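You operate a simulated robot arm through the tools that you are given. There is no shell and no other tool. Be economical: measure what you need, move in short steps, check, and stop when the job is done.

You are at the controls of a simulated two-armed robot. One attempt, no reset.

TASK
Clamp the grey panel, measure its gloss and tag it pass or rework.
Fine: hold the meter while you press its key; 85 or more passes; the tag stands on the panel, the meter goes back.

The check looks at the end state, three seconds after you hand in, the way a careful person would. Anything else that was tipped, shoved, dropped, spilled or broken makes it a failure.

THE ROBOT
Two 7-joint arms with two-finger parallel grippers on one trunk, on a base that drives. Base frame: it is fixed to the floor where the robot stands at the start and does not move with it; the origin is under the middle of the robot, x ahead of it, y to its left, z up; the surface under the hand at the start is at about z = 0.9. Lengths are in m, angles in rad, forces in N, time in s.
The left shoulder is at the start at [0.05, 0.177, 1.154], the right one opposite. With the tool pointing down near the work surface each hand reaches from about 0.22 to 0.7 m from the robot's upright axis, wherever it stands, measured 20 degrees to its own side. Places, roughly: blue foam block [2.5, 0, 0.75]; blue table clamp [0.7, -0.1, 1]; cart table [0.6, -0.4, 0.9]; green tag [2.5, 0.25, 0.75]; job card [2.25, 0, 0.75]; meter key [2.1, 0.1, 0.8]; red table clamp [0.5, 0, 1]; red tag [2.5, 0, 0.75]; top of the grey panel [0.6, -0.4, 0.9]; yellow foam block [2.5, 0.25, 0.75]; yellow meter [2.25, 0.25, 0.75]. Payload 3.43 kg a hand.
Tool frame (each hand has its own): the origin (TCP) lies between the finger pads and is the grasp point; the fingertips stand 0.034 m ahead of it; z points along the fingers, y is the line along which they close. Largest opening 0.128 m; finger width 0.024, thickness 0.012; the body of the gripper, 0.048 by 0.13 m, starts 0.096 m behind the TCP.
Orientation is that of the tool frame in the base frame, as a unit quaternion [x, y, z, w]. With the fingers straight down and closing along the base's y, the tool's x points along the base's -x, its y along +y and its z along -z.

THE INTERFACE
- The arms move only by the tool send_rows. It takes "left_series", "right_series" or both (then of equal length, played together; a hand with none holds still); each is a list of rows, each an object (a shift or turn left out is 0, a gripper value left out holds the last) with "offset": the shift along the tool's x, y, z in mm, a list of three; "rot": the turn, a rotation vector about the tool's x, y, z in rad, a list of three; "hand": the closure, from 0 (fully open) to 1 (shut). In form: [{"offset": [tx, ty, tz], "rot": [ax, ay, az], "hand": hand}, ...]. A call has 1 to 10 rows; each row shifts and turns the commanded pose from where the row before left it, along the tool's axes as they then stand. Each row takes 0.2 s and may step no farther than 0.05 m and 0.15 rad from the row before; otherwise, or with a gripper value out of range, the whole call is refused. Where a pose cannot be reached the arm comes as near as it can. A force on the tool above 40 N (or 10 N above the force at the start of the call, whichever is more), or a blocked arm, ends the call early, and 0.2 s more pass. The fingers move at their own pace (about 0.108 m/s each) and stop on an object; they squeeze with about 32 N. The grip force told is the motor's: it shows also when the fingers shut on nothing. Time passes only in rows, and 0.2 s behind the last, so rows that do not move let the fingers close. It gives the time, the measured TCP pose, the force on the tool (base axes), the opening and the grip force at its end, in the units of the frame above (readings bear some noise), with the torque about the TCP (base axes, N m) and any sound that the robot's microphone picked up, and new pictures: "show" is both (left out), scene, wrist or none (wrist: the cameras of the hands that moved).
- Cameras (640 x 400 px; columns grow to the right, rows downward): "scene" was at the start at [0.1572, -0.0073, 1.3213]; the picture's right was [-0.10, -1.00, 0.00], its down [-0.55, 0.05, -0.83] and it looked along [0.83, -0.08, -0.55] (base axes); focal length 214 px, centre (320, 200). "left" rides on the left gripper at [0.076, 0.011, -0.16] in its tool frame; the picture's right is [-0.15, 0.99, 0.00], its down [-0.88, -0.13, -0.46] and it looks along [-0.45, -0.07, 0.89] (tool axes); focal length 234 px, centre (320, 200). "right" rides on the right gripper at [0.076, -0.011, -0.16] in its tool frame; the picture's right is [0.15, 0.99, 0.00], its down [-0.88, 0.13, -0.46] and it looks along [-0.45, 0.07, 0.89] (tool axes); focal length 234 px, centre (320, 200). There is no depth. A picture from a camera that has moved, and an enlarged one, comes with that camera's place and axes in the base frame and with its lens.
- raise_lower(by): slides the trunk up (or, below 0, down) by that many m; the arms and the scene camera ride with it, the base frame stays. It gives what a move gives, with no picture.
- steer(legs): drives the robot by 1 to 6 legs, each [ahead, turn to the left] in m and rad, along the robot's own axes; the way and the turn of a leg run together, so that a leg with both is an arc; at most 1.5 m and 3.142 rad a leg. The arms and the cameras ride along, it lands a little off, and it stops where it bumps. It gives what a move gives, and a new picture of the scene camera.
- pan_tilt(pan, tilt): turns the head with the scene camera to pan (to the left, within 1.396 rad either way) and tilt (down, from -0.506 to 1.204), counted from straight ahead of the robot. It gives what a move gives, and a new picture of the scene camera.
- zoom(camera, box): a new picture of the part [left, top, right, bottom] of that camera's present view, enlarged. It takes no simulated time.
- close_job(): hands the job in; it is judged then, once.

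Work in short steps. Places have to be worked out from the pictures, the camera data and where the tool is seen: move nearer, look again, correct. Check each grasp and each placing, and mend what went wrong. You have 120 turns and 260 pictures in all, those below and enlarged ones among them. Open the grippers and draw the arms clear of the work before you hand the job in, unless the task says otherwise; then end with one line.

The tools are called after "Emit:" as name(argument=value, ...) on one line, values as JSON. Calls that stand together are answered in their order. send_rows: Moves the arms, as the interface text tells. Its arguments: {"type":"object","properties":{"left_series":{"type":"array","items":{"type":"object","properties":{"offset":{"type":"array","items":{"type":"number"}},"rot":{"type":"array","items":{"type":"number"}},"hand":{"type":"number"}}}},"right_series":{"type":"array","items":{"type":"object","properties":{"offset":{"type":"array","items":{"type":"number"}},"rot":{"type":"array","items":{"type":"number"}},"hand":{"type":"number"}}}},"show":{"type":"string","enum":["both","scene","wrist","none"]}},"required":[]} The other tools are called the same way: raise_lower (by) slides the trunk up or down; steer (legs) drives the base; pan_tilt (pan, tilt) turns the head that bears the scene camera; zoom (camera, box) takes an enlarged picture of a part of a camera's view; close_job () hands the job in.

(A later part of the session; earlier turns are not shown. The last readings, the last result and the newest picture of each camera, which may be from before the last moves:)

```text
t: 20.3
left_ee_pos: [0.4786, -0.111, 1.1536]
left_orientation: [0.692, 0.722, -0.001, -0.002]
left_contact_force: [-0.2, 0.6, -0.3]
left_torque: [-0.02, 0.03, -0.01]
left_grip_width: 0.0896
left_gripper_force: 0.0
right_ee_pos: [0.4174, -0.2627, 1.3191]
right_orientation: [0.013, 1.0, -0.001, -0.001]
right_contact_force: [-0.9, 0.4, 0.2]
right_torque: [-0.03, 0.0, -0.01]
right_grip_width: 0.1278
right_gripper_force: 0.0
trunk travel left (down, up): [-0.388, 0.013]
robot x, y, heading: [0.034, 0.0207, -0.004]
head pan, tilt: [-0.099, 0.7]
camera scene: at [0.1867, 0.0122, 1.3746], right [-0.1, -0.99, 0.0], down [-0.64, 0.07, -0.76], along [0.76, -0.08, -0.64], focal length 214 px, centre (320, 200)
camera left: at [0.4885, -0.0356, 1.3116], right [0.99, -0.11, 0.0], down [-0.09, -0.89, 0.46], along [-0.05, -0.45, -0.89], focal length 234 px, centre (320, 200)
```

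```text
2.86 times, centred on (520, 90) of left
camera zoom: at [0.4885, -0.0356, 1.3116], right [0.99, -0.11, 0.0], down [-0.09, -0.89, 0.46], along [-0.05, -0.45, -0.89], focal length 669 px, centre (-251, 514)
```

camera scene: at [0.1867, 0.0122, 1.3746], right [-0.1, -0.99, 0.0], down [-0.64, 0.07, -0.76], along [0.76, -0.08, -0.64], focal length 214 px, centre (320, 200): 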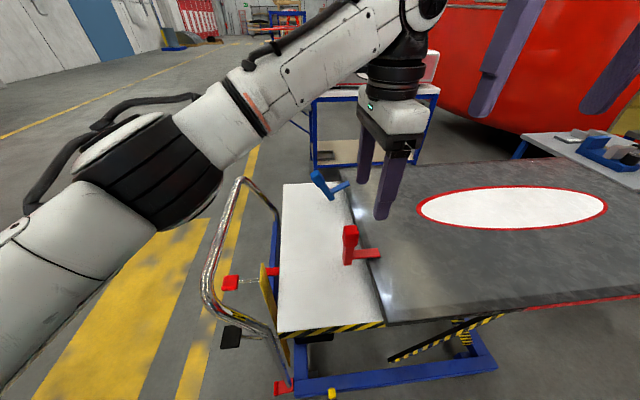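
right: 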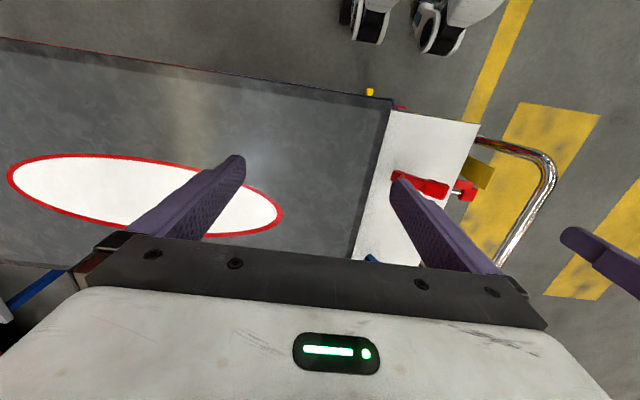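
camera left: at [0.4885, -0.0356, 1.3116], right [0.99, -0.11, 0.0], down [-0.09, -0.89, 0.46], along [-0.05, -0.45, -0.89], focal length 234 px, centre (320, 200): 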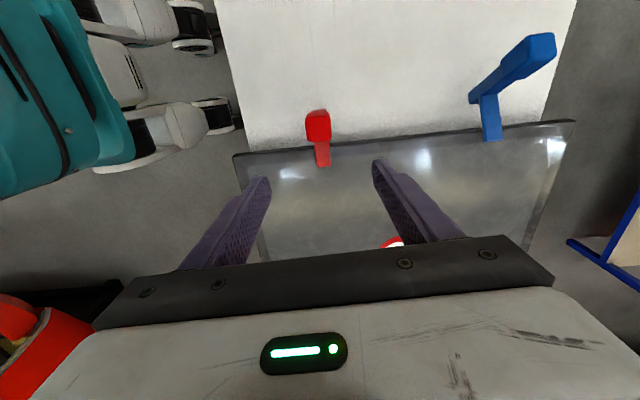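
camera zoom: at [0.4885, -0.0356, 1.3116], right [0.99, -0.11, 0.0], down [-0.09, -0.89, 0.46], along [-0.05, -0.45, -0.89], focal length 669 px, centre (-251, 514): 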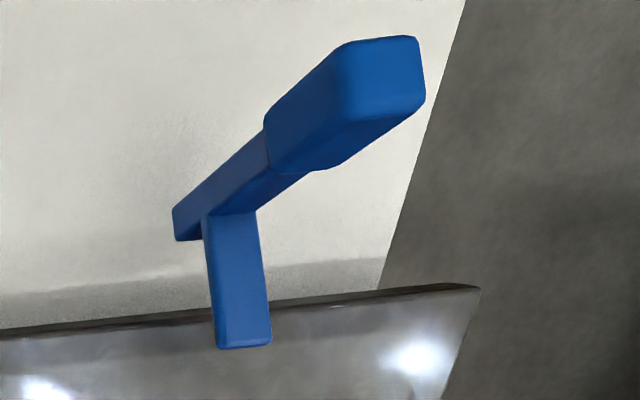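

Panel top ≈0.933; the arm's underside estimate (~0.945) leaves the contact uncertain. I press the arm tip gently down with closed fingertips to be sure it is seated.

Emit:
send_rows(left_series=[{"offset": [-32, -1, 0], "hand": 1.0}, {"hand": 1.0}, {"offset": [0, 0, 45]}, {"offset": [0, 0, 45]}, {"offset": [0, 0, 30]}, {"offset": [0, 0, 8]}, {"offset": [0, 0, 8]}, {"offset": [0, 0, 8]}, {}], show="scene")

Emit:
zoom(camera="scene", box=[310, 220, 410, 282])

```text
t: 22.3
left_ee_pos: [0.4912, -0.1218, 1.0124]
left_orientation: [0.684, 0.73, 0.003, 0.002]
left_contact_force: [0.4, 0.1, -0.2]
left_torque: [0.0, -0.01, 0.0]
left_grip_width: 0.0003
left_gripper_force: 31.9
left hand out of reach, approached as far as the arm can: row 1
right_ee_pos: [0.4158, -0.2631, 1.3191]
right_orientation: [0.014, 1.0, -0.001, -0.001]
right_contact_force: [-0.1, -0.4, 0.2]
right_torque: [0.03, 0.01, 0.0]
right_grip_width: 0.128
right_gripper_force: 0.0
trunk travel left (down, up): [-0.388, 0.013]
robot x, y, heading: [0.0308, 0.0209, -0.003]
head pan, tilt: [-0.099, 0.7]
camera scene: at [0.1863, 0.0121, 1.3747], right [-0.1, -0.99, 0.0], down [-0.64, 0.07, -0.76], along [0.76, -0.08, -0.64], focal length 214 px, centre (320, 200)
```

scene: 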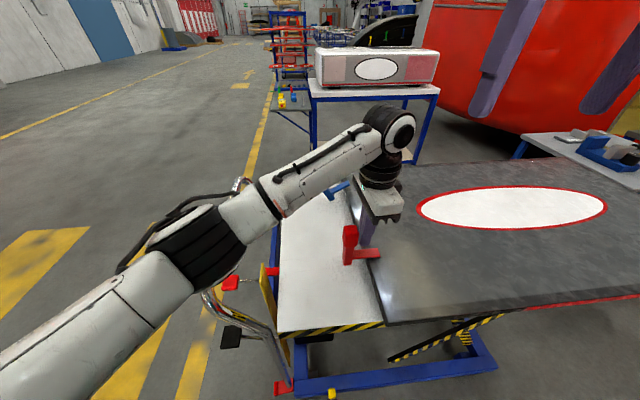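

```text
6.40 times, centred on (360, 251) of scene
camera zoom: at [0.1863, 0.0121, 1.3747], right [-0.1, -0.99, 0.0], down [-0.64, 0.07, -0.76], along [0.76, -0.08, -0.64], focal length 1373 px, centre (64, -126)
```

zoom: 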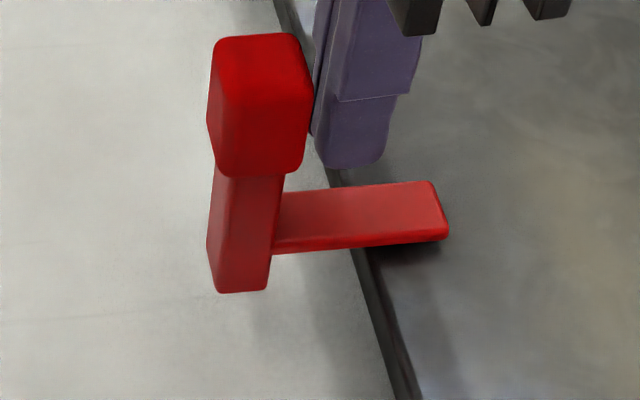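

The hand stopped at y=−0.122 (reach), still above the clamp arm. I shift 10 mm in −x and press down slowly.

Emit:
send_rows(left_series=[{"offset": [-2, -10, 0]}, {"offset": [0, 0, 6]}, {"offset": [0, 0, 6]}, {"offset": [0, 0, 6]}, {"offset": [0, 0, 6]}, {"offset": [0, 0, 6]}, {}], show="none")

Emit:
zoom(camera="scene", box=[310, 220, 410, 282])

```text
t: 24.1
left_ee_pos: [0.4884, -0.1177, 0.9882]
left_orientation: [0.679, 0.734, 0.008, 0.009]
left_contact_force: [-8.5, -3.5, 17.5]
left_torque: [-0.04, 0.41, 0.02]
left_grip_width: 0.0001
left_gripper_force: 32.0
right_ee_pos: [0.4153, -0.2646, 1.3201]
right_orientation: [0.014, 1.0, 0.0, 0.001]
right_contact_force: [0.2, 0.4, -0.5]
right_torque: [0.02, -0.03, 0.01]
right_grip_width: 0.1281
right_gripper_force: 0.2
trunk travel left (down, up): [-0.388, 0.013]
robot x, y, heading: [0.0315, 0.0201, -0.005]
head pan, tilt: [-0.099, 0.7]
stopped in row 7 (left hand): the force on the tool passed its limit at 42 N (the readings are from after the stop); the commanded pose is now the measured one
```

```text
6.40 times, centred on (360, 251) of scene
camera zoom: at [0.1837, 0.0114, 1.3751], right [-0.1, -0.99, 0.0], down [-0.64, 0.07, -0.77], along [0.76, -0.08, -0.64], focal length 1373 px, centre (64, -126)
```

zoom: 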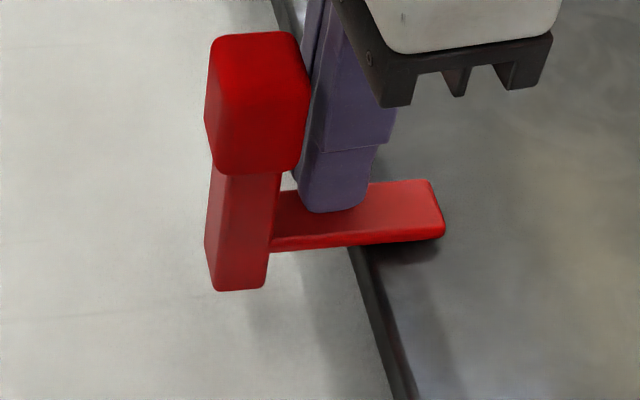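

The press stopped at 42 N without movement; fingertip height 0.954 means the arm is at the panel – red clamp closed. I lift and un-yaw the left hand for the blue one.

Emit:
send_rows(left_series=[{"offset": [0, 0, -45]}, {"offset": [0, 0, -45]}, {"offset": [30, 0, -45]}, {"offset": [40, 0, -20]}, {"rot": [0, 0, -0.15]}, {"rot": [0, 0, -0.15]}, {"rot": [0, 0, -0.15]}, {"rot": [0, 0, -0.15]}, {"rot": [0, 0, -0.15]}, {"rot": [0, 0, -0.15]}], show="none")

Emit:
send_rows(left_series=[{"rot": [0, 0, -0.15]}, {"rot": [0, 0, -0.15]}, {"rot": [0, 0, -0.15]}, {"rot": [0, 0, -0.14]}, {"rot": [0, -0.15, 0]}, {"rot": [0, -0.15, 0]}, {"rot": [0, -0.15, 0]}, {"rot": [0, -0.15, 0]}, {"rot": [0, -0.15, 0]}, {}], show="both")

```text
refused: row 3 steps farther than a row can; nothing moved
```

```text
t: 25.2
left_ee_pos: [0.5202, -0.0898, 0.9867]
left_orientation: [0.406, 0.912, 0.017, 0.046]
left_contact_force: [6.7, 2.8, -1.8]
left_torque: [-0.15, 0.29, -0.07]
left_grip_width: 0.0
left_gripper_force: 31.5
right_ee_pos: [0.4187, -0.2641, 1.3192]
right_orientation: [0.014, 1.0, 0.0, 0.0]
right_contact_force: [0.5, 0.1, -0.1]
right_torque: [0.02, -0.02, -0.01]
right_grip_width: 0.1281
right_gripper_force: 0.0
trunk travel left (down, up): [-0.388, 0.013]
robot x, y, heading: [0.0342, 0.0196, -0.002]
head pan, tilt: [-0.099, 0.7]
stopped in row 5 (left hand): the force on the tool passed its limit at 74 N (the readings are from after the stop); the commanded pose is now the measured one
camera scene: at [0.1876, 0.0128, 1.3745], right [-0.1, -0.99, 0.0], down [-0.64, 0.07, -0.76], along [0.76, -0.08, -0.64], focal length 214 px, centre (320, 200)
camera left: at [0.4633, -0.0247, 1.1409], right [0.83, 0.55, 0.08], down [0.45, -0.74, 0.51], along [0.34, -0.39, -0.86], focal length 234 px, centre (320, 200)
```

scene: 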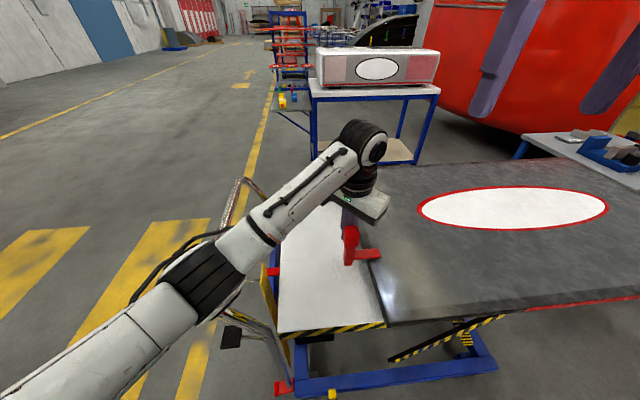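
left: 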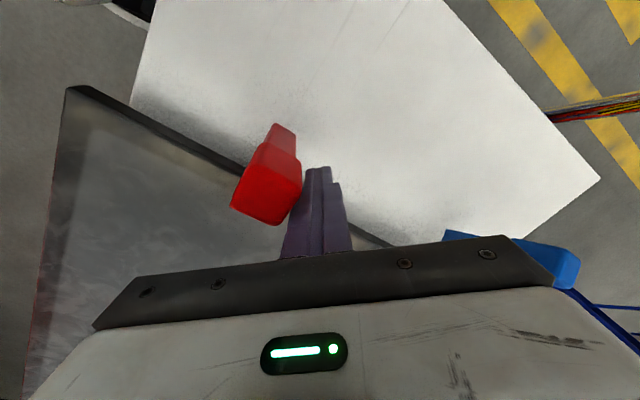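

My first call was refused and the second then ran at low height, brushing the red knob; the clamp still looks closed. I now lift straight clear.

Emit:
send_rows(left_series=[{"offset": [-4, 5, -30]}, {"offset": [-4, 5, -40]}, {"offset": [-4, 5, -40]}, {"offset": [-3, 3, -40]}, {}], show="both")

Emit:
zoom(camera="scene", box=[300, 160, 410, 282])

```text
t: 26.4
left_ee_pos: [0.528, -0.0894, 1.1397]
left_orientation: [0.408, 0.912, 0.016, 0.046]
left_contact_force: [0.1, 0.3, 0.1]
left_torque: [-0.03, 0.01, 0.02]
left_grip_width: 0.0
left_gripper_force: 31.9
right_ee_pos: [0.4181, -0.2634, 1.3189]
right_orientation: [0.012, 1.0, 0.0, -0.001]
right_contact_force: [0.0, 0.5, 0.2]
right_torque: [0.0, 0.02, -0.01]
right_grip_width: 0.1282
right_gripper_force: 0.1
trunk travel left (down, up): [-0.388, 0.013]
robot x, y, heading: [0.0319, 0.02, -0.01]
head pan, tilt: [-0.099, 0.7]
camera scene: at [0.1873, 0.0127, 1.3747], right [-0.1, -0.99, 0.0], down [-0.64, 0.07, -0.76], along [0.76, -0.08, -0.64], focal length 214 px, centre (320, 200)
camera left: at [0.4714, -0.0239, 1.2934], right [0.83, 0.55, 0.08], down [0.44, -0.74, 0.51], along [0.34, -0.39, -0.86], focal length 234 px, centre (320, 200)
```

scene: 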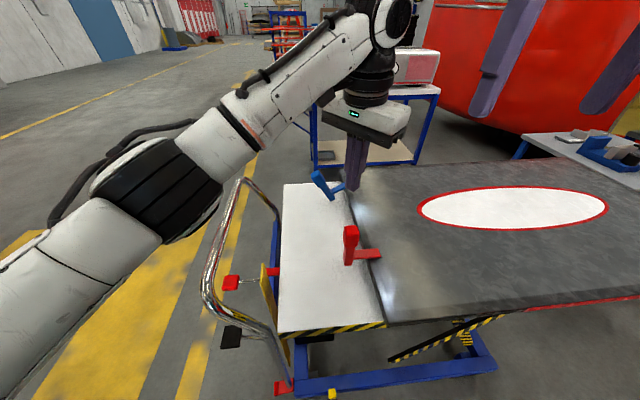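
left: 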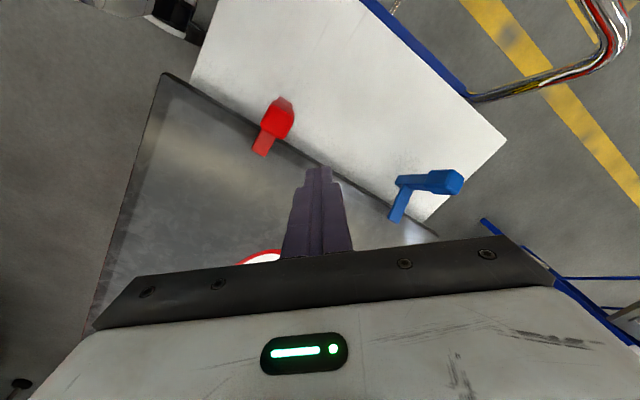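

```text
3.28 times, centred on (355, 221) of scene
camera zoom: at [0.1873, 0.0127, 1.3747], right [-0.1, -0.99, 0.0], down [-0.64, 0.07, -0.76], along [0.76, -0.08, -0.64], focal length 703 px, centre (205, 131)
```

zoom: 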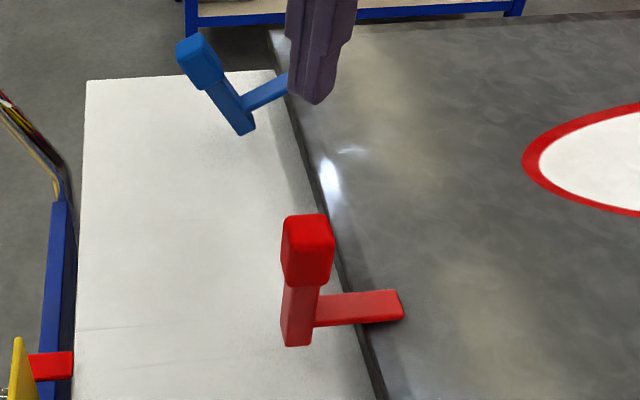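

Both clamps are as expected. I move the left hand to +y and un-yaw it.

Emit:
send_rows(left_series=[{"offset": [34, 30, 0]}, {"offset": [34, 30, 0]}, {"offset": [20, 20, 0], "rot": [0, 0, -0.14]}, {"rot": [0, 0, -0.14]}, {"rot": [0, 0, -0.14]}, {"rot": [0, 0, -0.14]}, {"rot": [0, 0, -0.14]}, {"rot": [0, 0, -0.14]}, {}], show="none")

```text
t: 28.4
left_ee_pos: [0.5297, 0.03, 1.1384]
left_orientation: [-0.001, 0.999, -0.004, 0.049]
left_contact_force: [-0.1, 0.1, -0.3]
left_torque: [0.01, 0.01, 0.03]
left_grip_width: 0.0002
left_gripper_force: 32.0
right_ee_pos: [0.418, -0.2635, 1.3197]
right_orientation: [0.014, 1.0, 0.0, 0.0]
right_contact_force: [-0.3, 0.2, 0.1]
right_torque: [0.0, 0.01, 0.01]
right_grip_width: 0.128
right_gripper_force: 0.1
trunk travel left (down, up): [-0.388, 0.013]
robot x, y, heading: [0.0361, 0.0206, 0.002]
head pan, tilt: [-0.099, 0.7]
```

Now I pitch the hand forward about 0.7 rad.

Emit:
send_rows(left_series=[{"rot": [0, -0.14, 0]}, {"rot": [0, -0.14, 0]}, {"rot": [0, -0.14, 0]}, {"rot": [0, -0.14, 0]}, {"rot": [0, -0.14, 0]}, {}], show="both")

```text
t: 29.8
left_ee_pos: [0.5281, 0.0306, 1.1385]
left_orientation: [-0.001, 0.922, -0.005, 0.388]
left_contact_force: [0.3, -0.6, -0.2]
left_torque: [-0.04, 0.03, -0.04]
left_grip_width: 0.0
left_gripper_force: 32.2
right_ee_pos: [0.4176, -0.2635, 1.3194]
right_orientation: [0.013, 1.0, 0.0, 0.0]
right_contact_force: [0.6, -0.1, -1.3]
right_torque: [0.01, 0.02, -0.03]
right_grip_width: 0.1282
right_gripper_force: 0.0
trunk travel left (down, up): [-0.388, 0.013]
robot x, y, heading: [0.0352, 0.0194, -0.005]
head pan, tilt: [-0.099, 0.7]
camera scene: at [0.1871, 0.0125, 1.3747], right [-0.1, -0.99, 0.0], down [-0.64, 0.07, -0.76], along [0.76, -0.08, -0.64], focal length 214 px, centre (320, 200)
camera left: at [0.3621, 0.0423, 1.1952], right [0.1, 0.99, 0.1], down [0.29, -0.12, 0.95], along [0.95, -0.07, -0.3], focal length 234 px, centre (320, 200)
```

scene: 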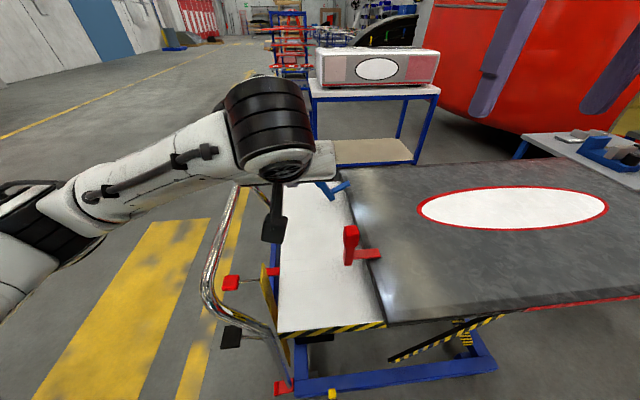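
left: 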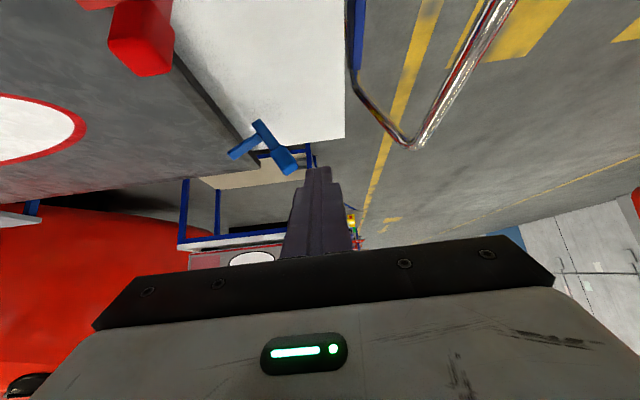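

The view confirms the blue knob at ≈(0.715,−0.037,1.005). I advance the closed fingers to its +y side.

Emit:
send_rows(left_series=[{"offset": [-6, 0, 42]}, {"offset": [-6, 0, 42]}, {"offset": [-6, 0, 42]}, {"offset": [-6, 0, 42]}, {"offset": [-6, 0, 42]}, {}], show="both")

```text
t: 31.2
left_ee_pos: [0.6988, 0.0272, 1.012]
left_orientation: [0.0, 0.922, -0.004, 0.388]
left_contact_force: [-0.5, -0.7, -0.2]
left_torque: [0.01, 0.02, -0.02]
left_grip_width: 0.0001
left_gripper_force: 32.4
right_ee_pos: [0.4172, -0.2645, 1.319]
right_orientation: [0.012, 1.0, 0.0, -0.001]
right_contact_force: [-0.2, 1.1, -0.1]
right_torque: [0.0, 0.04, -0.03]
right_grip_width: 0.1279
right_gripper_force: 0.0
trunk travel left (down, up): [-0.388, 0.013]
robot x, y, heading: [0.0348, 0.0225, 0.001]
head pan, tilt: [-0.099, 0.7]
camera scene: at [0.1867, 0.0127, 1.3748], right [-0.1, -0.99, 0.0], down [-0.64, 0.07, -0.77], along [0.76, -0.08, -0.64], focal length 214 px, centre (320, 200)
camera left: at [0.5326, 0.0401, 1.0682], right [0.1, 0.99, 0.1], down [0.29, -0.12, 0.95], along [0.95, -0.07, -0.3], focal length 234 px, centre (320, 200)
```

scene: 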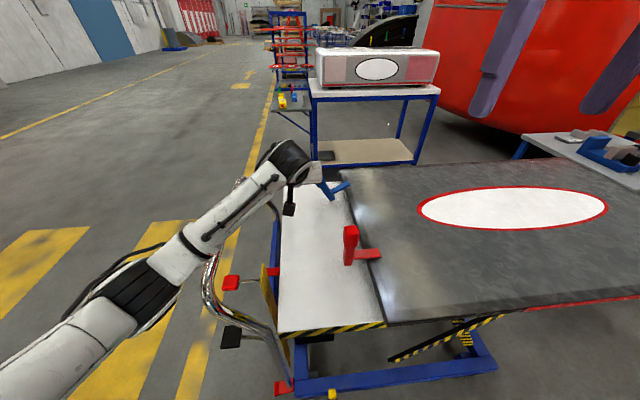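
left: 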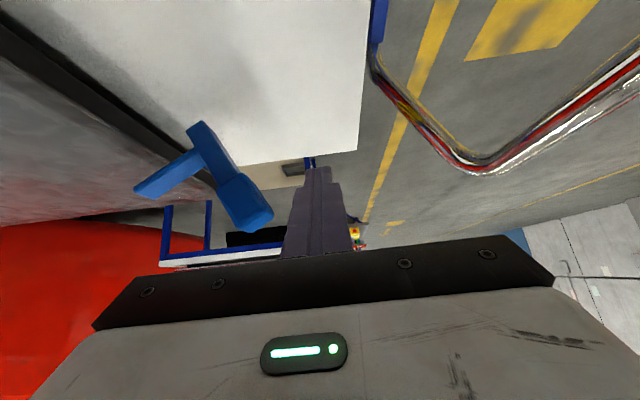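

Fingers are beside the knob. I push toward −y.

Emit:
send_rows(left_series=[{"offset": [0, -15, 0]}, {"offset": [0, -12, 0]}, {"offset": [0, -10, 0]}, {"offset": [0, -10, 0]}, {"offset": [0, -10, 0]}, {}], show="wrist")

```text
t: 32.6
left_ee_pos: [0.6997, -0.0283, 1.014]
left_orientation: [0.0, 0.922, -0.005, 0.388]
left_contact_force: [0.1, -0.4, -1.1]
left_torque: [0.01, -0.02, -0.01]
left_grip_width: 0.0001
left_gripper_force: 31.9
right_ee_pos: [0.417, -0.2639, 1.3197]
right_orientation: [0.013, 1.0, 0.0, -0.001]
right_contact_force: [0.9, -0.6, 0.4]
right_torque: [0.04, -0.02, -0.02]
right_grip_width: 0.1281
right_gripper_force: 0.0
trunk travel left (down, up): [-0.388, 0.013]
robot x, y, heading: [0.0359, 0.0256, -0.002]
head pan, tilt: [-0.099, 0.7]
camera left: at [0.5335, -0.0165, 1.0703], right [0.1, 0.99, 0.1], down [0.29, -0.12, 0.95], along [0.95, -0.07, -0.3], focal length 234 px, centre (320, 200)
```

left: 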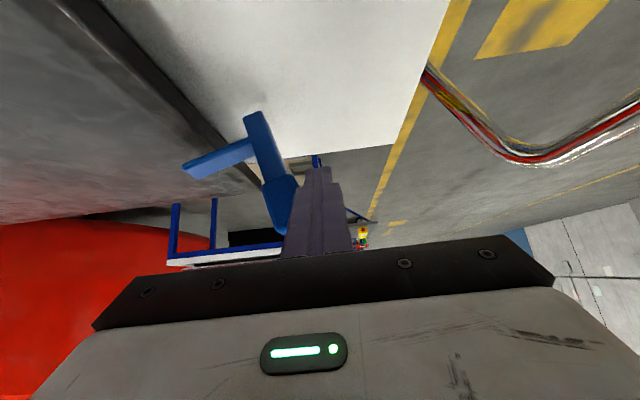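

The lever is turning freely. I keep pushing.

Emit:
send_rows(left_series=[{"offset": [0, -8, 0]}, {"offset": [0, -8, 0]}, {"offset": [0, -8, 0]}, {"offset": [0, -8, 0]}, {}], show="wrist")

```text
t: 33.8
left_ee_pos: [0.6995, -0.0593, 1.0139]
left_orientation: [-0.001, 0.922, -0.004, 0.387]
left_contact_force: [-1.4, 1.5, -1.0]
left_torque: [0.06, 0.03, 0.02]
left_grip_width: 0.0002
left_gripper_force: 32.3
right_ee_pos: [0.4166, -0.2633, 1.32]
right_orientation: [0.013, 1.0, -0.001, 0.0]
right_contact_force: [-0.1, -0.1, 0.2]
right_torque: [-0.02, 0.0, -0.02]
right_grip_width: 0.128
right_gripper_force: 0.1
trunk travel left (down, up): [-0.388, 0.013]
robot x, y, heading: [0.0312, 0.0176, 0.001]
head pan, tilt: [-0.099, 0.7]
camera left: at [0.5334, -0.0482, 1.0698], right [0.1, 0.99, 0.1], down [0.29, -0.12, 0.95], along [0.95, -0.07, -0.3], focal length 234 px, centre (320, 200)
```

left: 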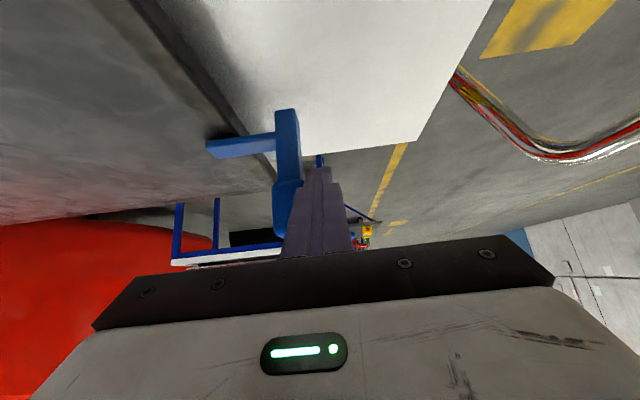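

Handle is almost upright; I push until it meets resistance.

Emit:
send_rows(left_series=[{"offset": [0, -5, 0]}, {"offset": [0, -5, 0]}, {"offset": [0, -5, 0]}, {"offset": [0, -5, 0]}, {}], show="wrist")

Emit:
zoom(camera="left", box=[180, 80, 380, 240])

```text
t: 34.6
left_ee_pos: [0.7019, -0.0493, 1.008]
left_orientation: [-0.01, 0.922, 0.013, 0.386]
left_contact_force: [-37.1, 1.0, 8.5]
left_torque: [-0.17, -0.6, -0.51]
left_grip_width: 0.0002
left_gripper_force: 32.2
right_ee_pos: [0.4103, -0.2633, 1.3231]
right_orientation: [0.014, 1.0, 0.0, 0.001]
right_contact_force: [0.1, 0.0, 0.3]
right_torque: [0.0, -0.04, 0.0]
right_grip_width: 0.1283
right_gripper_force: 0.0
trunk travel left (down, up): [-0.388, 0.013]
robot x, y, heading: [0.0338, 0.02, -0.004]
head pan, tilt: [-0.099, 0.7]
stopped in row 4 (left hand): the force on the tool passed its limit at 47 N (the readings are from after the stop); the commanded pose is now the measured one
camera left: at [0.5364, -0.0441, 1.0645], right [0.07, 0.99, 0.12], down [0.3, -0.14, 0.95], along [0.95, -0.04, -0.3], focal length 234 px, centre (320, 200)
```

left: 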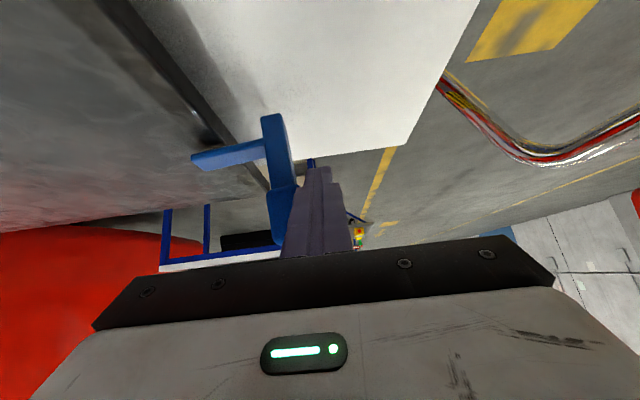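

```text
2.50 times, centred on (280, 160) of left
camera zoom: at [0.5364, -0.0441, 1.0645], right [0.07, 0.99, 0.12], down [0.3, -0.14, 0.95], along [0.95, -0.04, -0.3], focal length 585 px, centre (420, 300)
```

zoom: 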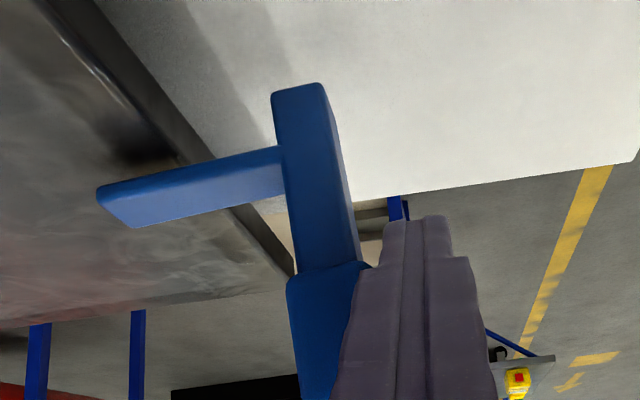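

An unexpected x-force appeared. I check the scene for what touched.

Emit:
pan_tilt(pan=-0.1, tilt=0.6)

Emit:
zoom(camera="scene", box=[280, 150, 420, 290])

```text
t: 35.3
left_ee_pos: [0.7035, -0.0504, 1.0079]
left_orientation: [-0.012, 0.922, 0.014, 0.387]
left_contact_force: [-45.7, 1.1, 9.7]
left_torque: [-0.16, -0.74, -0.63]
left_grip_width: 0.0001
left_gripper_force: 32.1
right_ee_pos: [0.4093, -0.2646, 1.3225]
right_orientation: [0.014, 1.0, 0.001, 0.002]
right_contact_force: [0.1, 0.2, -0.6]
right_torque: [-0.02, 0.0, -0.02]
right_grip_width: 0.1277
right_gripper_force: 0.0
trunk travel left (down, up): [-0.388, 0.013]
robot x, y, heading: [0.0366, 0.0201, -0.001]
head pan, tilt: [-0.099, 0.6]
camera scene: at [0.1825, 0.0124, 1.3844], right [-0.1, -0.99, 0.0], down [-0.56, 0.06, -0.83], along [0.82, -0.09, -0.56], focal length 214 px, centre (320, 200)
```

scene: 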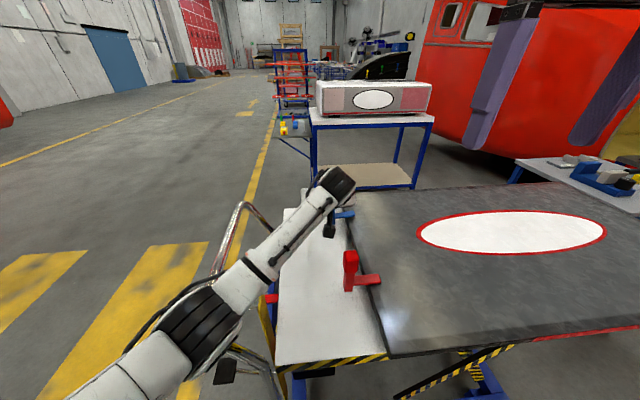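

```text
2.86 times, centred on (350, 220) of scene
camera zoom: at [0.1825, 0.0124, 1.3844], right [-0.1, -0.99, 0.0], down [-0.56, 0.06, -0.83], along [0.82, -0.09, -0.56], focal length 613 px, centre (234, 143)
```

zoom: 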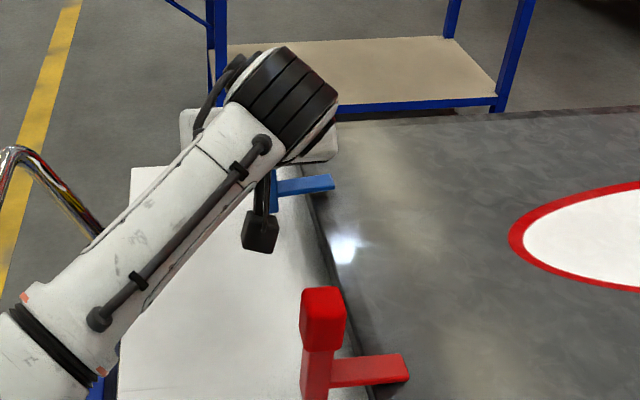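

The fingers have slid onto the near face of the knob and push it in +x. I back off, shift to +y, and re-approach deeper in x.

Emit:
send_rows(left_series=[{"offset": [10, 0, -10]}, {"offset": [10, 0, -10]}, {"offset": [0, 25, 0]}, {"offset": [0, 25, 0]}, {}], show="wrist")

Emit:
zoom(camera="left", box=[180, 80, 380, 240])

```text
t: 36.5
left_ee_pos: [0.6759, -0.0034, 1.0039]
left_orientation: [-0.009, 0.923, 0.012, 0.385]
left_contact_force: [0.5, -0.7, 0.0]
left_torque: [-0.03, 0.0, 0.04]
left_grip_width: 0.0
left_gripper_force: 32.0
right_ee_pos: [0.4164, -0.2662, 1.3185]
right_orientation: [0.014, 1.0, 0.0, 0.0]
right_contact_force: [0.2, 0.8, 0.3]
right_torque: [0.0, 0.0, -0.01]
right_grip_width: 0.128
right_gripper_force: 0.0
trunk travel left (down, up): [-0.388, 0.013]
robot x, y, heading: [0.0348, 0.0225, -0.002]
head pan, tilt: [-0.099, 0.6]
camera left: at [0.5114, 0.0028, 1.0608], right [0.08, 0.99, 0.12], down [0.3, -0.14, 0.94], along [0.95, -0.04, -0.31], focal length 234 px, centre (320, 200)
```

left: 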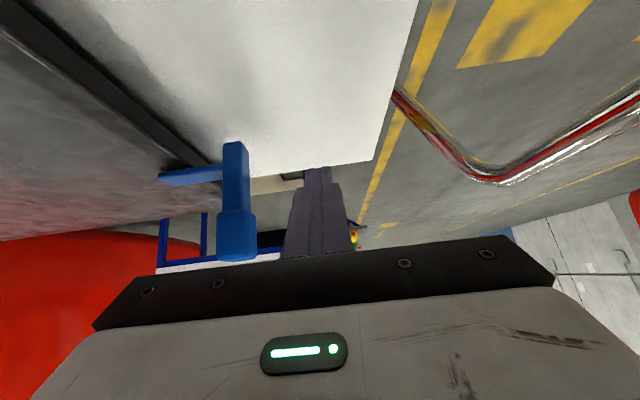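

```text
2.50 times, centred on (280, 160) of left
camera zoom: at [0.5114, 0.0028, 1.0608], right [0.08, 0.99, 0.12], down [0.3, -0.14, 0.94], along [0.95, -0.04, -0.31], focal length 585 px, centre (420, 300)
```

zoom: 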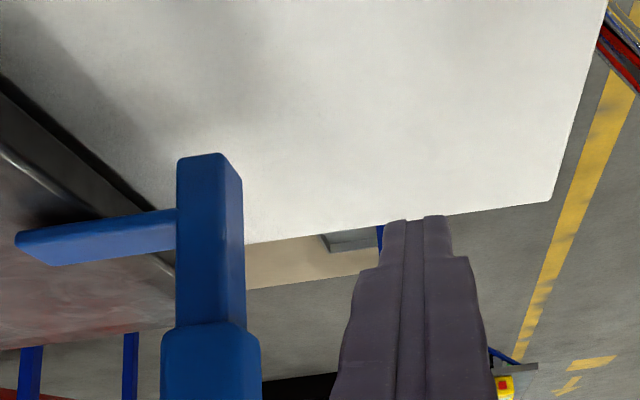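

Blue handle is now nearly vertical. I re-approach 35 mm deeper and push again to seat it.

Emit:
send_rows(left_series=[{"offset": [-13, 0, 13]}, {"offset": [-13, 0, 13]}, {"offset": [0, -20, 0]}, {"offset": [0, -20, 0]}, {"offset": [0, -8, 0]}, {"offset": [0, -6, 0]}, {"offset": [0, -6, 0]}, {"offset": [0, -6, 0]}, {}], show="both")

Emit:
zoom(camera="left", box=[180, 80, 380, 240])

```text
t: 38.7
left_ee_pos: [0.7401, -0.0024, 0.9873]
left_orientation: [-0.04, 0.921, 0.05, 0.383]
left_contact_force: [-0.3, 0.0, 0.3]
left_torque: [0.0, -0.05, 0.01]
left_grip_width: 0.0
left_gripper_force: 32.4
right_ee_pos: [0.4169, -0.264, 1.3195]
right_orientation: [0.013, 1.0, 0.0, -0.001]
right_contact_force: [0.0, -0.4, -0.1]
right_torque: [0.01, 0.03, 0.02]
right_grip_width: 0.1279
right_gripper_force: 0.0
trunk travel left (down, up): [-0.388, 0.013]
robot x, y, heading: [0.0373, 0.0192, -0.004]
head pan, tilt: [-0.099, 0.6]
stopped in row 9 (left hand): the arm was blocked; the commanded pose is now the measured one
camera scene: at [0.19, 0.0122, 1.3833], right [-0.1, -0.99, 0.0], down [-0.56, 0.06, -0.83], along [0.82, -0.08, -0.56], focal length 214 px, centre (320, 200)
camera left: at [0.5751, -0.0143, 1.0452], right [-0.01, 0.99, 0.17], down [0.31, -0.15, 0.94], along [0.95, 0.06, -0.31], focal length 234 px, centre (320, 200)
```

scene: 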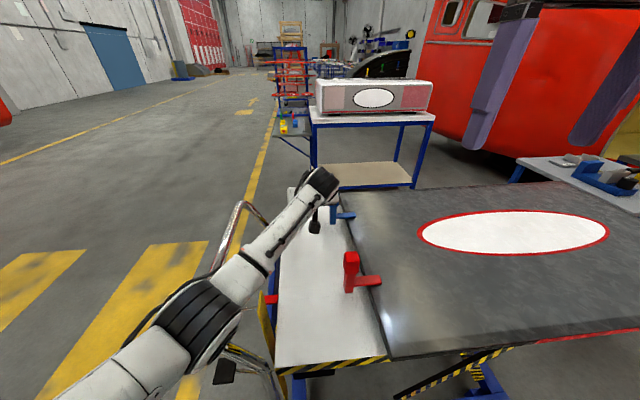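
left: 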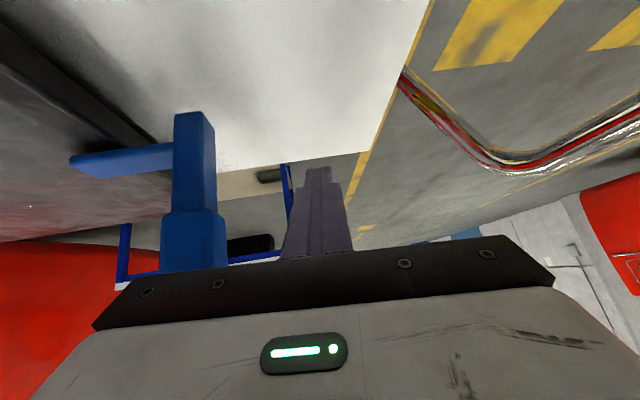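

```text
2.50 times, centred on (280, 160) of left
camera zoom: at [0.5751, -0.0143, 1.0452], right [-0.01, 0.99, 0.17], down [0.31, -0.15, 0.94], along [0.95, 0.06, -0.31], focal length 585 px, centre (420, 300)
```

zoom: 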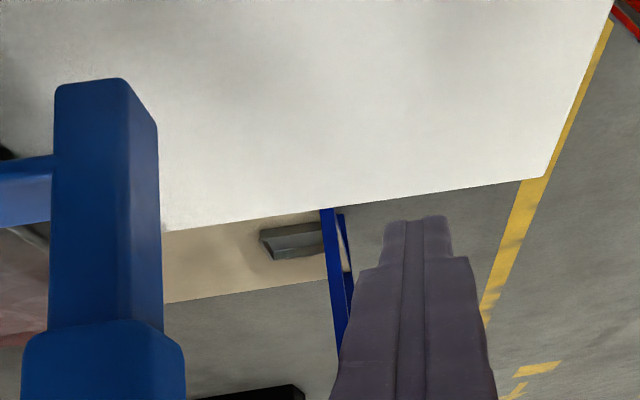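

The arm is near its reach limit here. I check the blue lever state in the scene view.

Emit:
zoom(camera="scene", box=[310, 190, 390, 300])

Emit:
zoom(camera="scene", box=[320, 195, 368, 230])

Emit:
zoom(camera="left", box=[50, 90, 250, 250])

```text
3.64 times, centred on (350, 245) of scene
camera zoom: at [0.19, 0.0122, 1.3833], right [-0.1, -0.99, 0.0], down [-0.56, 0.06, -0.83], along [0.82, -0.08, -0.56], focal length 780 px, centre (211, 36)
```

zoom: 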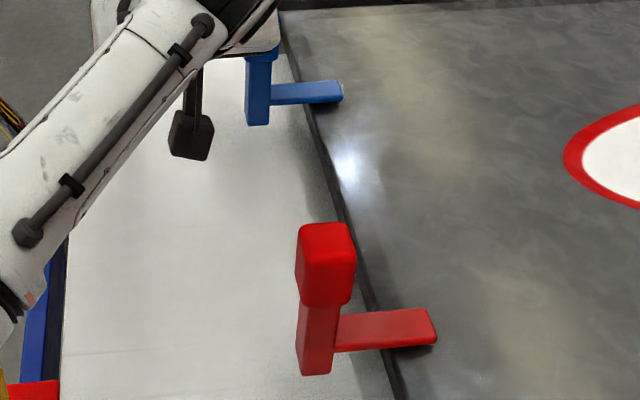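

```text
11.43 times, centred on (344, 212) of scene
camera zoom: at [0.19, 0.0122, 1.3833], right [-0.1, -0.99, 0.0], down [-0.56, 0.06, -0.83], along [0.82, -0.08, -0.56], focal length 2451 px, centre (46, 57)
```

zoom: 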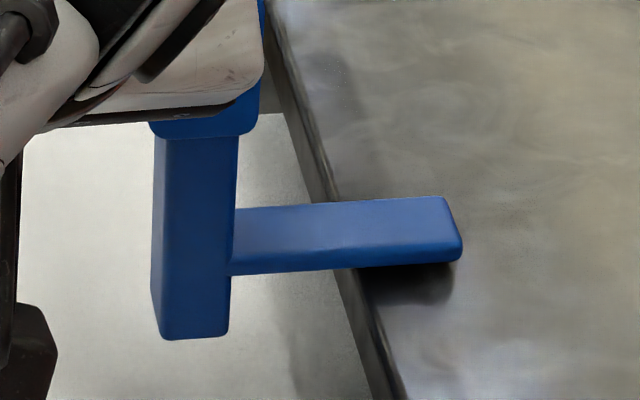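

```text
2.50 times, centred on (150, 170) of left
camera zoom: at [0.5751, -0.0143, 1.0452], right [-0.01, 0.99, 0.17], down [0.31, -0.15, 0.94], along [0.95, 0.06, -0.31], focal length 585 px, centre (745, 275)
```

zoom: 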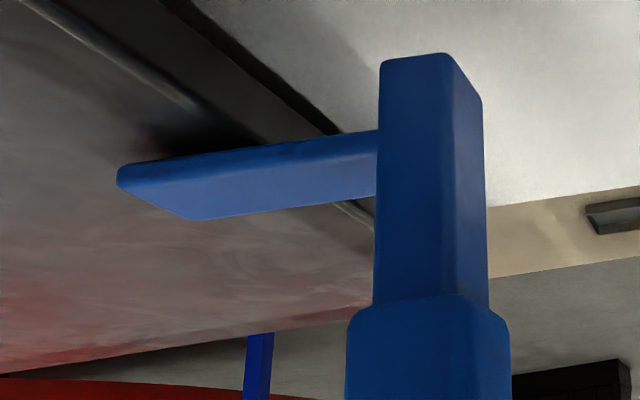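

Blue looks as closed as red. I retract the left arm along its tool axis, and bring the right hand with closed fingers down to touch the panel so as to measure its height.

Emit:
send_rows(left_series=[{"offset": [0, 10, -40]}, {"offset": [0, 10, -40]}, {"offset": [0, 5, -40]}, {"offset": [0, 5, -40]}, {}, {}, {}, {}, {}, {}], right_series=[{"hand": 1.0}, {"hand": 1.0}, {"offset": [0, 0, 43]}, {"offset": [0, 0, 43]}, {"offset": [0, 0, 43]}, {"offset": [0, 0, 43]}, {"offset": [0, 0, 43]}, {"offset": [0, 0, 43]}, {"offset": [0, 0, 43]}, {"offset": [0, 0, 30]}], show="scene")

Emit:
zoom(camera="scene", box=[320, 195, 368, 230])

```text
t: 41.1
left_ee_pos: [0.6478, 0.0617, 1.0965]
left_orientation: [-0.067, 0.913, 0.096, 0.391]
left_contact_force: [0.0, -1.1, 0.5]
left_torque: [0.01, 0.01, 0.0]
left_grip_width: 0.0
left_gripper_force: 32.1
right_ee_pos: [0.4158, -0.2644, 0.9869]
right_orientation: [0.013, 1.0, -0.002, 0.0]
right_contact_force: [-0.6, -0.1, -0.6]
right_torque: [0.0, 0.0, -0.05]
right_grip_width: 0.0
right_gripper_force: 31.9
trunk travel left (down, up): [-0.388, 0.013]
robot x, y, heading: [0.0305, 0.0186, -0.003]
head pan, tilt: [-0.099, 0.6]
stopped in row 10 (left hand): the arm was blocked; the commanded pose is now the measured one
camera scene: at [0.1898, 0.0122, 1.3834], right [-0.1, -0.99, 0.0], down [-0.56, 0.06, -0.83], along [0.82, -0.09, -0.56], focal length 214 px, centre (320, 200)
```

scene: 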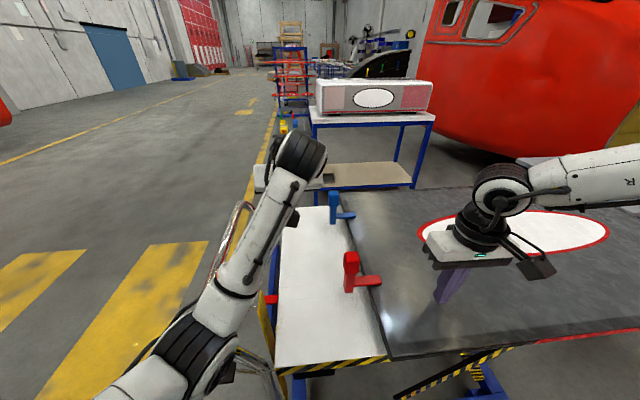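

```text
11.43 times, centred on (344, 212) of scene
camera zoom: at [0.1898, 0.0122, 1.3834], right [-0.1, -0.99, 0.0], down [-0.56, 0.06, -0.83], along [0.82, -0.09, -0.56], focal length 2451 px, centre (46, 57)
```

zoom: 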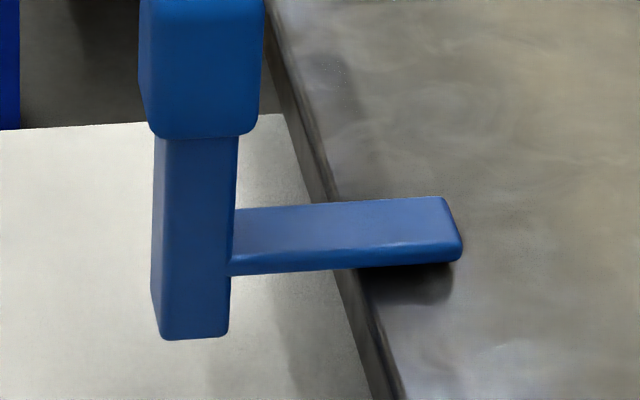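

The left arm's elbow is low near the cart handle, so I raise the left hand while the right hand feels for the panel.

Emit:
send_rows(left_series=[{"offset": [-21, 0, -21]}, {"offset": [-21, 0, -21]}, {"offset": [-21, 0, -21]}, {"offset": [-21, 0, -21]}, {"offset": [-15, 0, -15]}], show="none")

Emit:
send_rows(right_series=[{"offset": [0, 0, 5]}, {"offset": [0, 0, 5]}, {"offset": [0, 0, 5]}, {"offset": [0, 0, 5]}, {"offset": [0, 0, 4]}, {"offset": [0, 0, 4]}, {"offset": [0, 0, 4]}], show="none")

```text
t: 42.5
left_ee_pos: [0.6582, 0.0735, 1.227]
left_orientation: [-0.088, 0.912, 0.115, 0.384]
left_contact_force: [0.5, -0.7, 0.9]
left_torque: [-0.01, -0.02, 0.0]
left_grip_width: 0.0
left_gripper_force: 31.9
right_ee_pos: [0.4181, -0.2643, 0.9882]
right_orientation: [0.014, 1.0, -0.001, 0.0]
right_contact_force: [0.2, 0.9, -0.7]
right_torque: [0.0, 0.01, -0.01]
right_grip_width: 0.0001
right_gripper_force: 31.8
trunk travel left (down, up): [-0.388, 0.013]
robot x, y, heading: [0.036, 0.0227, -0.004]
head pan, tilt: [-0.099, 0.6]
stopped in row 5 (left hand): the arm was blocked; the commanded pose is now the measured one
```

```text
t: 43.5
left_ee_pos: [0.6564, 0.0745, 1.2293]
left_orientation: [-0.087, 0.912, 0.114, 0.385]
left_contact_force: [-0.1, 0.4, 0.0]
left_torque: [0.03, -0.01, -0.02]
left_grip_width: 0.0
left_gripper_force: 32.0
right_ee_pos: [0.4152, -0.2651, 0.9758]
right_orientation: [0.015, 1.0, -0.003, 0.004]
right_contact_force: [-10.0, -3.1, 24.3]
right_torque: [-0.05, 0.61, -0.04]
right_grip_width: 0.0002
right_gripper_force: 32.1
trunk travel left (down, up): [-0.388, 0.013]
robot x, y, heading: [0.0316, 0.022, -0.006]
head pan, tilt: [-0.099, 0.6]
stopped in row 4 (right hand): the force on the tool passed its limit at 48 N (the readings are from after the stop); the commanded pose is now the measured one
```

The panel top is at z≈0.942, so the red arm (top 0.954) is resting on it, and blue shows the same angle. Both clamps are closed; I lift the right hand and bring the left arm back to a neutral pose.

Emit:
send_rows(left_series=[{"offset": [12, 0, -14], "rot": [0.039, 0.132, 0.03]}, {"offset": [14, 0, -12], "rot": [0.039, 0.132, 0.03]}, {"offset": [17, 0, -8], "rot": [0.039, 0.132, 0.03]}, {"offset": [19, 0, -6], "rot": [0.039, 0.132, 0.03]}, {"offset": [20, 0, -3], "rot": [0.039, 0.132, 0.03]}, {"offset": [20, 0, 0], "rot": [0.039, 0.132, 0.03]}, {"offset": [30, 10, 0]}, {"offset": [30, 10, 0]}, {}], right_series=[{"offset": [0, 0, -30]}, {"offset": [0, 0, -45]}, {"offset": [0, 0, -45]}, {"offset": [0, 0, -45]}, {"offset": [0, 0, -45]}, {"offset": [0, 0, -45]}, {"hand": 0.0}, {}, {}], show="scene")

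```text
t: 45.5
left_ee_pos: [0.6043, 0.0605, 1.2287]
left_orientation: [0.001, 1.0, 0.002, -0.002]
left_contact_force: [0.6, 0.2, 0.8]
left_torque: [-0.01, -0.01, 0.02]
left_grip_width: 0.0
left_gripper_force: 32.3
left hand out of reach, approached as far as the arm can: row 1, 2, 3, 4, 7, 8
right_ee_pos: [0.4165, -0.2634, 1.2267]
right_orientation: [0.014, 1.0, -0.001, 0.003]
right_contact_force: [-0.1, -0.8, 0.2]
right_torque: [-0.03, -0.02, 0.03]
right_grip_width: 0.1279
right_gripper_force: 0.0
trunk travel left (down, up): [-0.388, 0.013]
robot x, y, heading: [0.0354, 0.0206, -0.007]
head pan, tilt: [-0.099, 0.6]
camera scene: at [0.1899, 0.0117, 1.3833], right [-0.1, -0.99, 0.0], down [-0.56, 0.06, -0.82], along [0.82, -0.09, -0.57], focal length 214 px, centre (320, 200)
```

scene: 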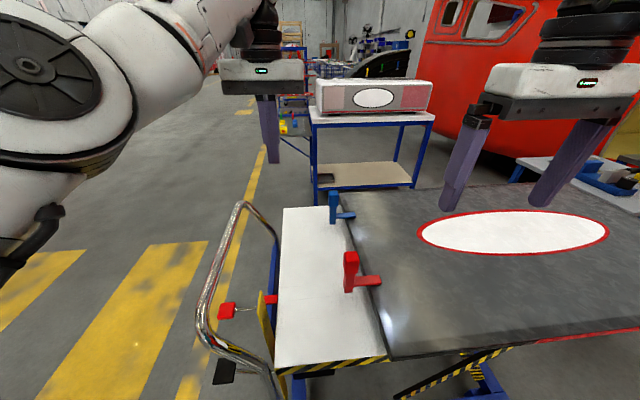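

The left arm resists moving back here; I try moving it back along a slightly lower and more lateral path.

Emit:
send_rows(left_series=[{"offset": [0, 0, 30], "hand": 0.0}, {"offset": [0, 20, 30]}, {"offset": [20, 20, 20]}, {"offset": [30, 10, 0]}, {"offset": [30, 0, 0]}, {"offset": [30, 0, 0]}, {"offset": [30, 0, 0]}, {}], show="scene")

```text
t: 47.3
left_ee_pos: [0.6163, 0.0586, 1.1992]
left_orientation: [0.0, 1.0, 0.001, -0.002]
left_contact_force: [0.7, 0.3, 0.1]
left_torque: [-0.03, 0.03, 0.0]
left_grip_width: 0.1277
left_gripper_force: 0.1
left hand out of reach, approached as far as the arm can: row 1, 2, 3, 4, 5, 6, 7
right_ee_pos: [0.4174, -0.2627, 1.2271]
right_orientation: [0.013, 1.0, -0.002, 0.002]
right_contact_force: [0.0, 0.0, 0.0]
right_torque: [0.02, 0.02, 0.0]
right_grip_width: 0.1279
right_gripper_force: 0.0
trunk travel left (down, up): [-0.388, 0.013]
robot x, y, heading: [0.0286, 0.0164, -0.006]
head pan, tilt: [-0.099, 0.6]
camera scene: at [0.1899, 0.0119, 1.3833], right [-0.1, -0.99, 0.0], down [-0.56, 0.06, -0.82], along [0.82, -0.09, -0.57], focal length 214 px, centre (320, 200)
```

scene: 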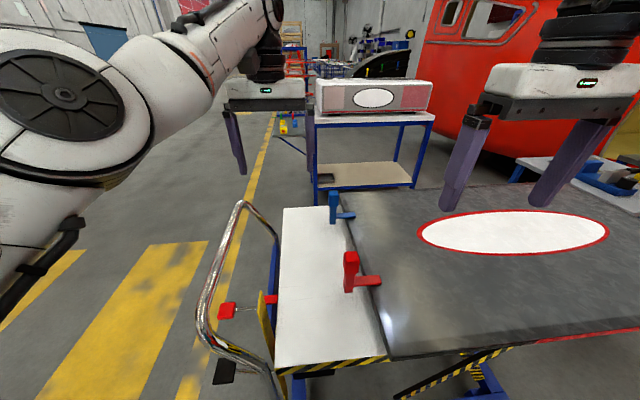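

The arm is stuck at a joint limit in this pose. I pitch it forward again (the posture that worked) and pull back.

Emit:
send_rows(left_series=[{"rot": [0, -0.14, 0]}, {"rot": [0, -0.14, 0]}, {"rot": [0, -0.14, 0]}, {"rot": [0, -0.14, 0]}, {"rot": [0, -0.14, 0]}, {"offset": [15, 0, -15]}, {"offset": [15, 0, -15]}, {"offset": [15, 0, -15]}, {"offset": [15, 0, -15]}, {}], show="scene")

```text
t: 49.7
left_ee_pos: [0.7465, 0.0626, 1.2887]
left_orientation: [-0.03, 0.944, 0.0, 0.33]
left_contact_force: [-0.4, -0.3, 0.1]
left_torque: [-0.03, 0.01, 0.01]
left_grip_width: 0.1278
left_gripper_force: 0.1
left hand out of reach, approached as far as the arm can: row 1, 2, 3, 4, 5, 6, 7, 8, 9
right_ee_pos: [0.4159, -0.2625, 1.2275]
right_orientation: [0.014, 1.0, -0.001, 0.003]
right_contact_force: [0.9, 0.0, 0.0]
right_torque: [-0.02, 0.02, 0.02]
right_grip_width: 0.1282
right_gripper_force: 0.0
trunk travel left (down, up): [-0.388, 0.013]
robot x, y, heading: [0.0315, 0.0215, -0.001]
head pan, tilt: [-0.099, 0.6]
stopped in row 10 (left hand): the arm was blocked; the commanded pose is now the measured one
camera scene: at [0.1899, 0.0121, 1.3834], right [-0.1, -0.99, 0.0], down [-0.56, 0.06, -0.83], along [0.82, -0.09, -0.56], focal length 214 px, centre (320, 200)
```

scene: 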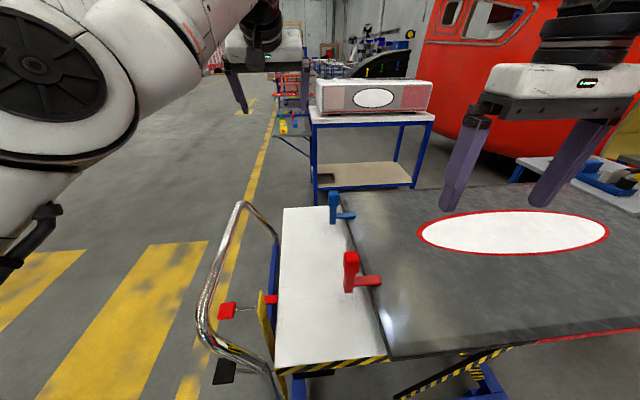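

Still at a limit. I try lateral (+y) motion with a small yaw to find a free direction.

Emit:
send_rows(left_series=[{"offset": [0, 30, 0], "rot": [0, 0, 0.1]}, {"offset": [0, 30, 0], "rot": [0, 0, 0.1]}, {"offset": [0, 30, 0], "rot": [0, 0, 0.1]}, {"offset": [0, 30, 0], "rot": [0, 0, 0.1]}, {}], show="scene")

```text
t: 50.9
left_ee_pos: [0.7687, 0.1708, 1.3077]
left_orientation: [0.162, 0.93, 0.067, 0.324]
left_contact_force: [-0.4, -1.1, -0.1]
left_torque: [0.03, 0.0, 0.03]
left_grip_width: 0.128
left_gripper_force: 0.0
left hand out of reach, approached as far as the arm can: row 1, 2
right_ee_pos: [0.4158, -0.2643, 1.229]
right_orientation: [0.014, 1.0, -0.002, 0.004]
right_contact_force: [-0.6, 0.0, 0.8]
right_torque: [-0.01, 0.02, 0.02]
right_grip_width: 0.1279
right_gripper_force: 0.0
trunk travel left (down, up): [-0.388, 0.013]
robot x, y, heading: [0.0356, 0.0178, -0.003]
head pan, tilt: [-0.099, 0.6]
camera scene: at [0.1897, 0.0113, 1.3834], right [-0.1, -0.99, 0.0], down [-0.56, 0.06, -0.83], along [0.82, -0.09, -0.56], focal length 214 px, centre (320, 200)
```

scene: 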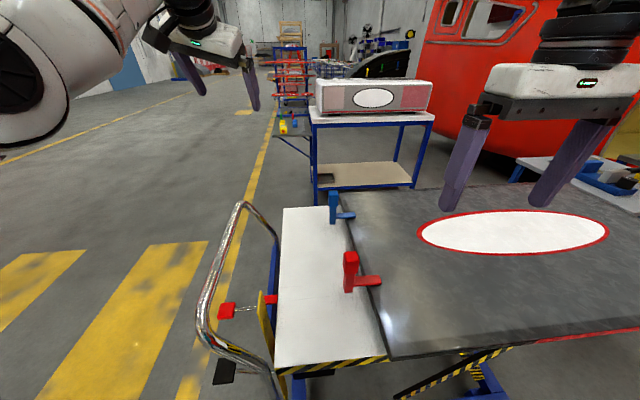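

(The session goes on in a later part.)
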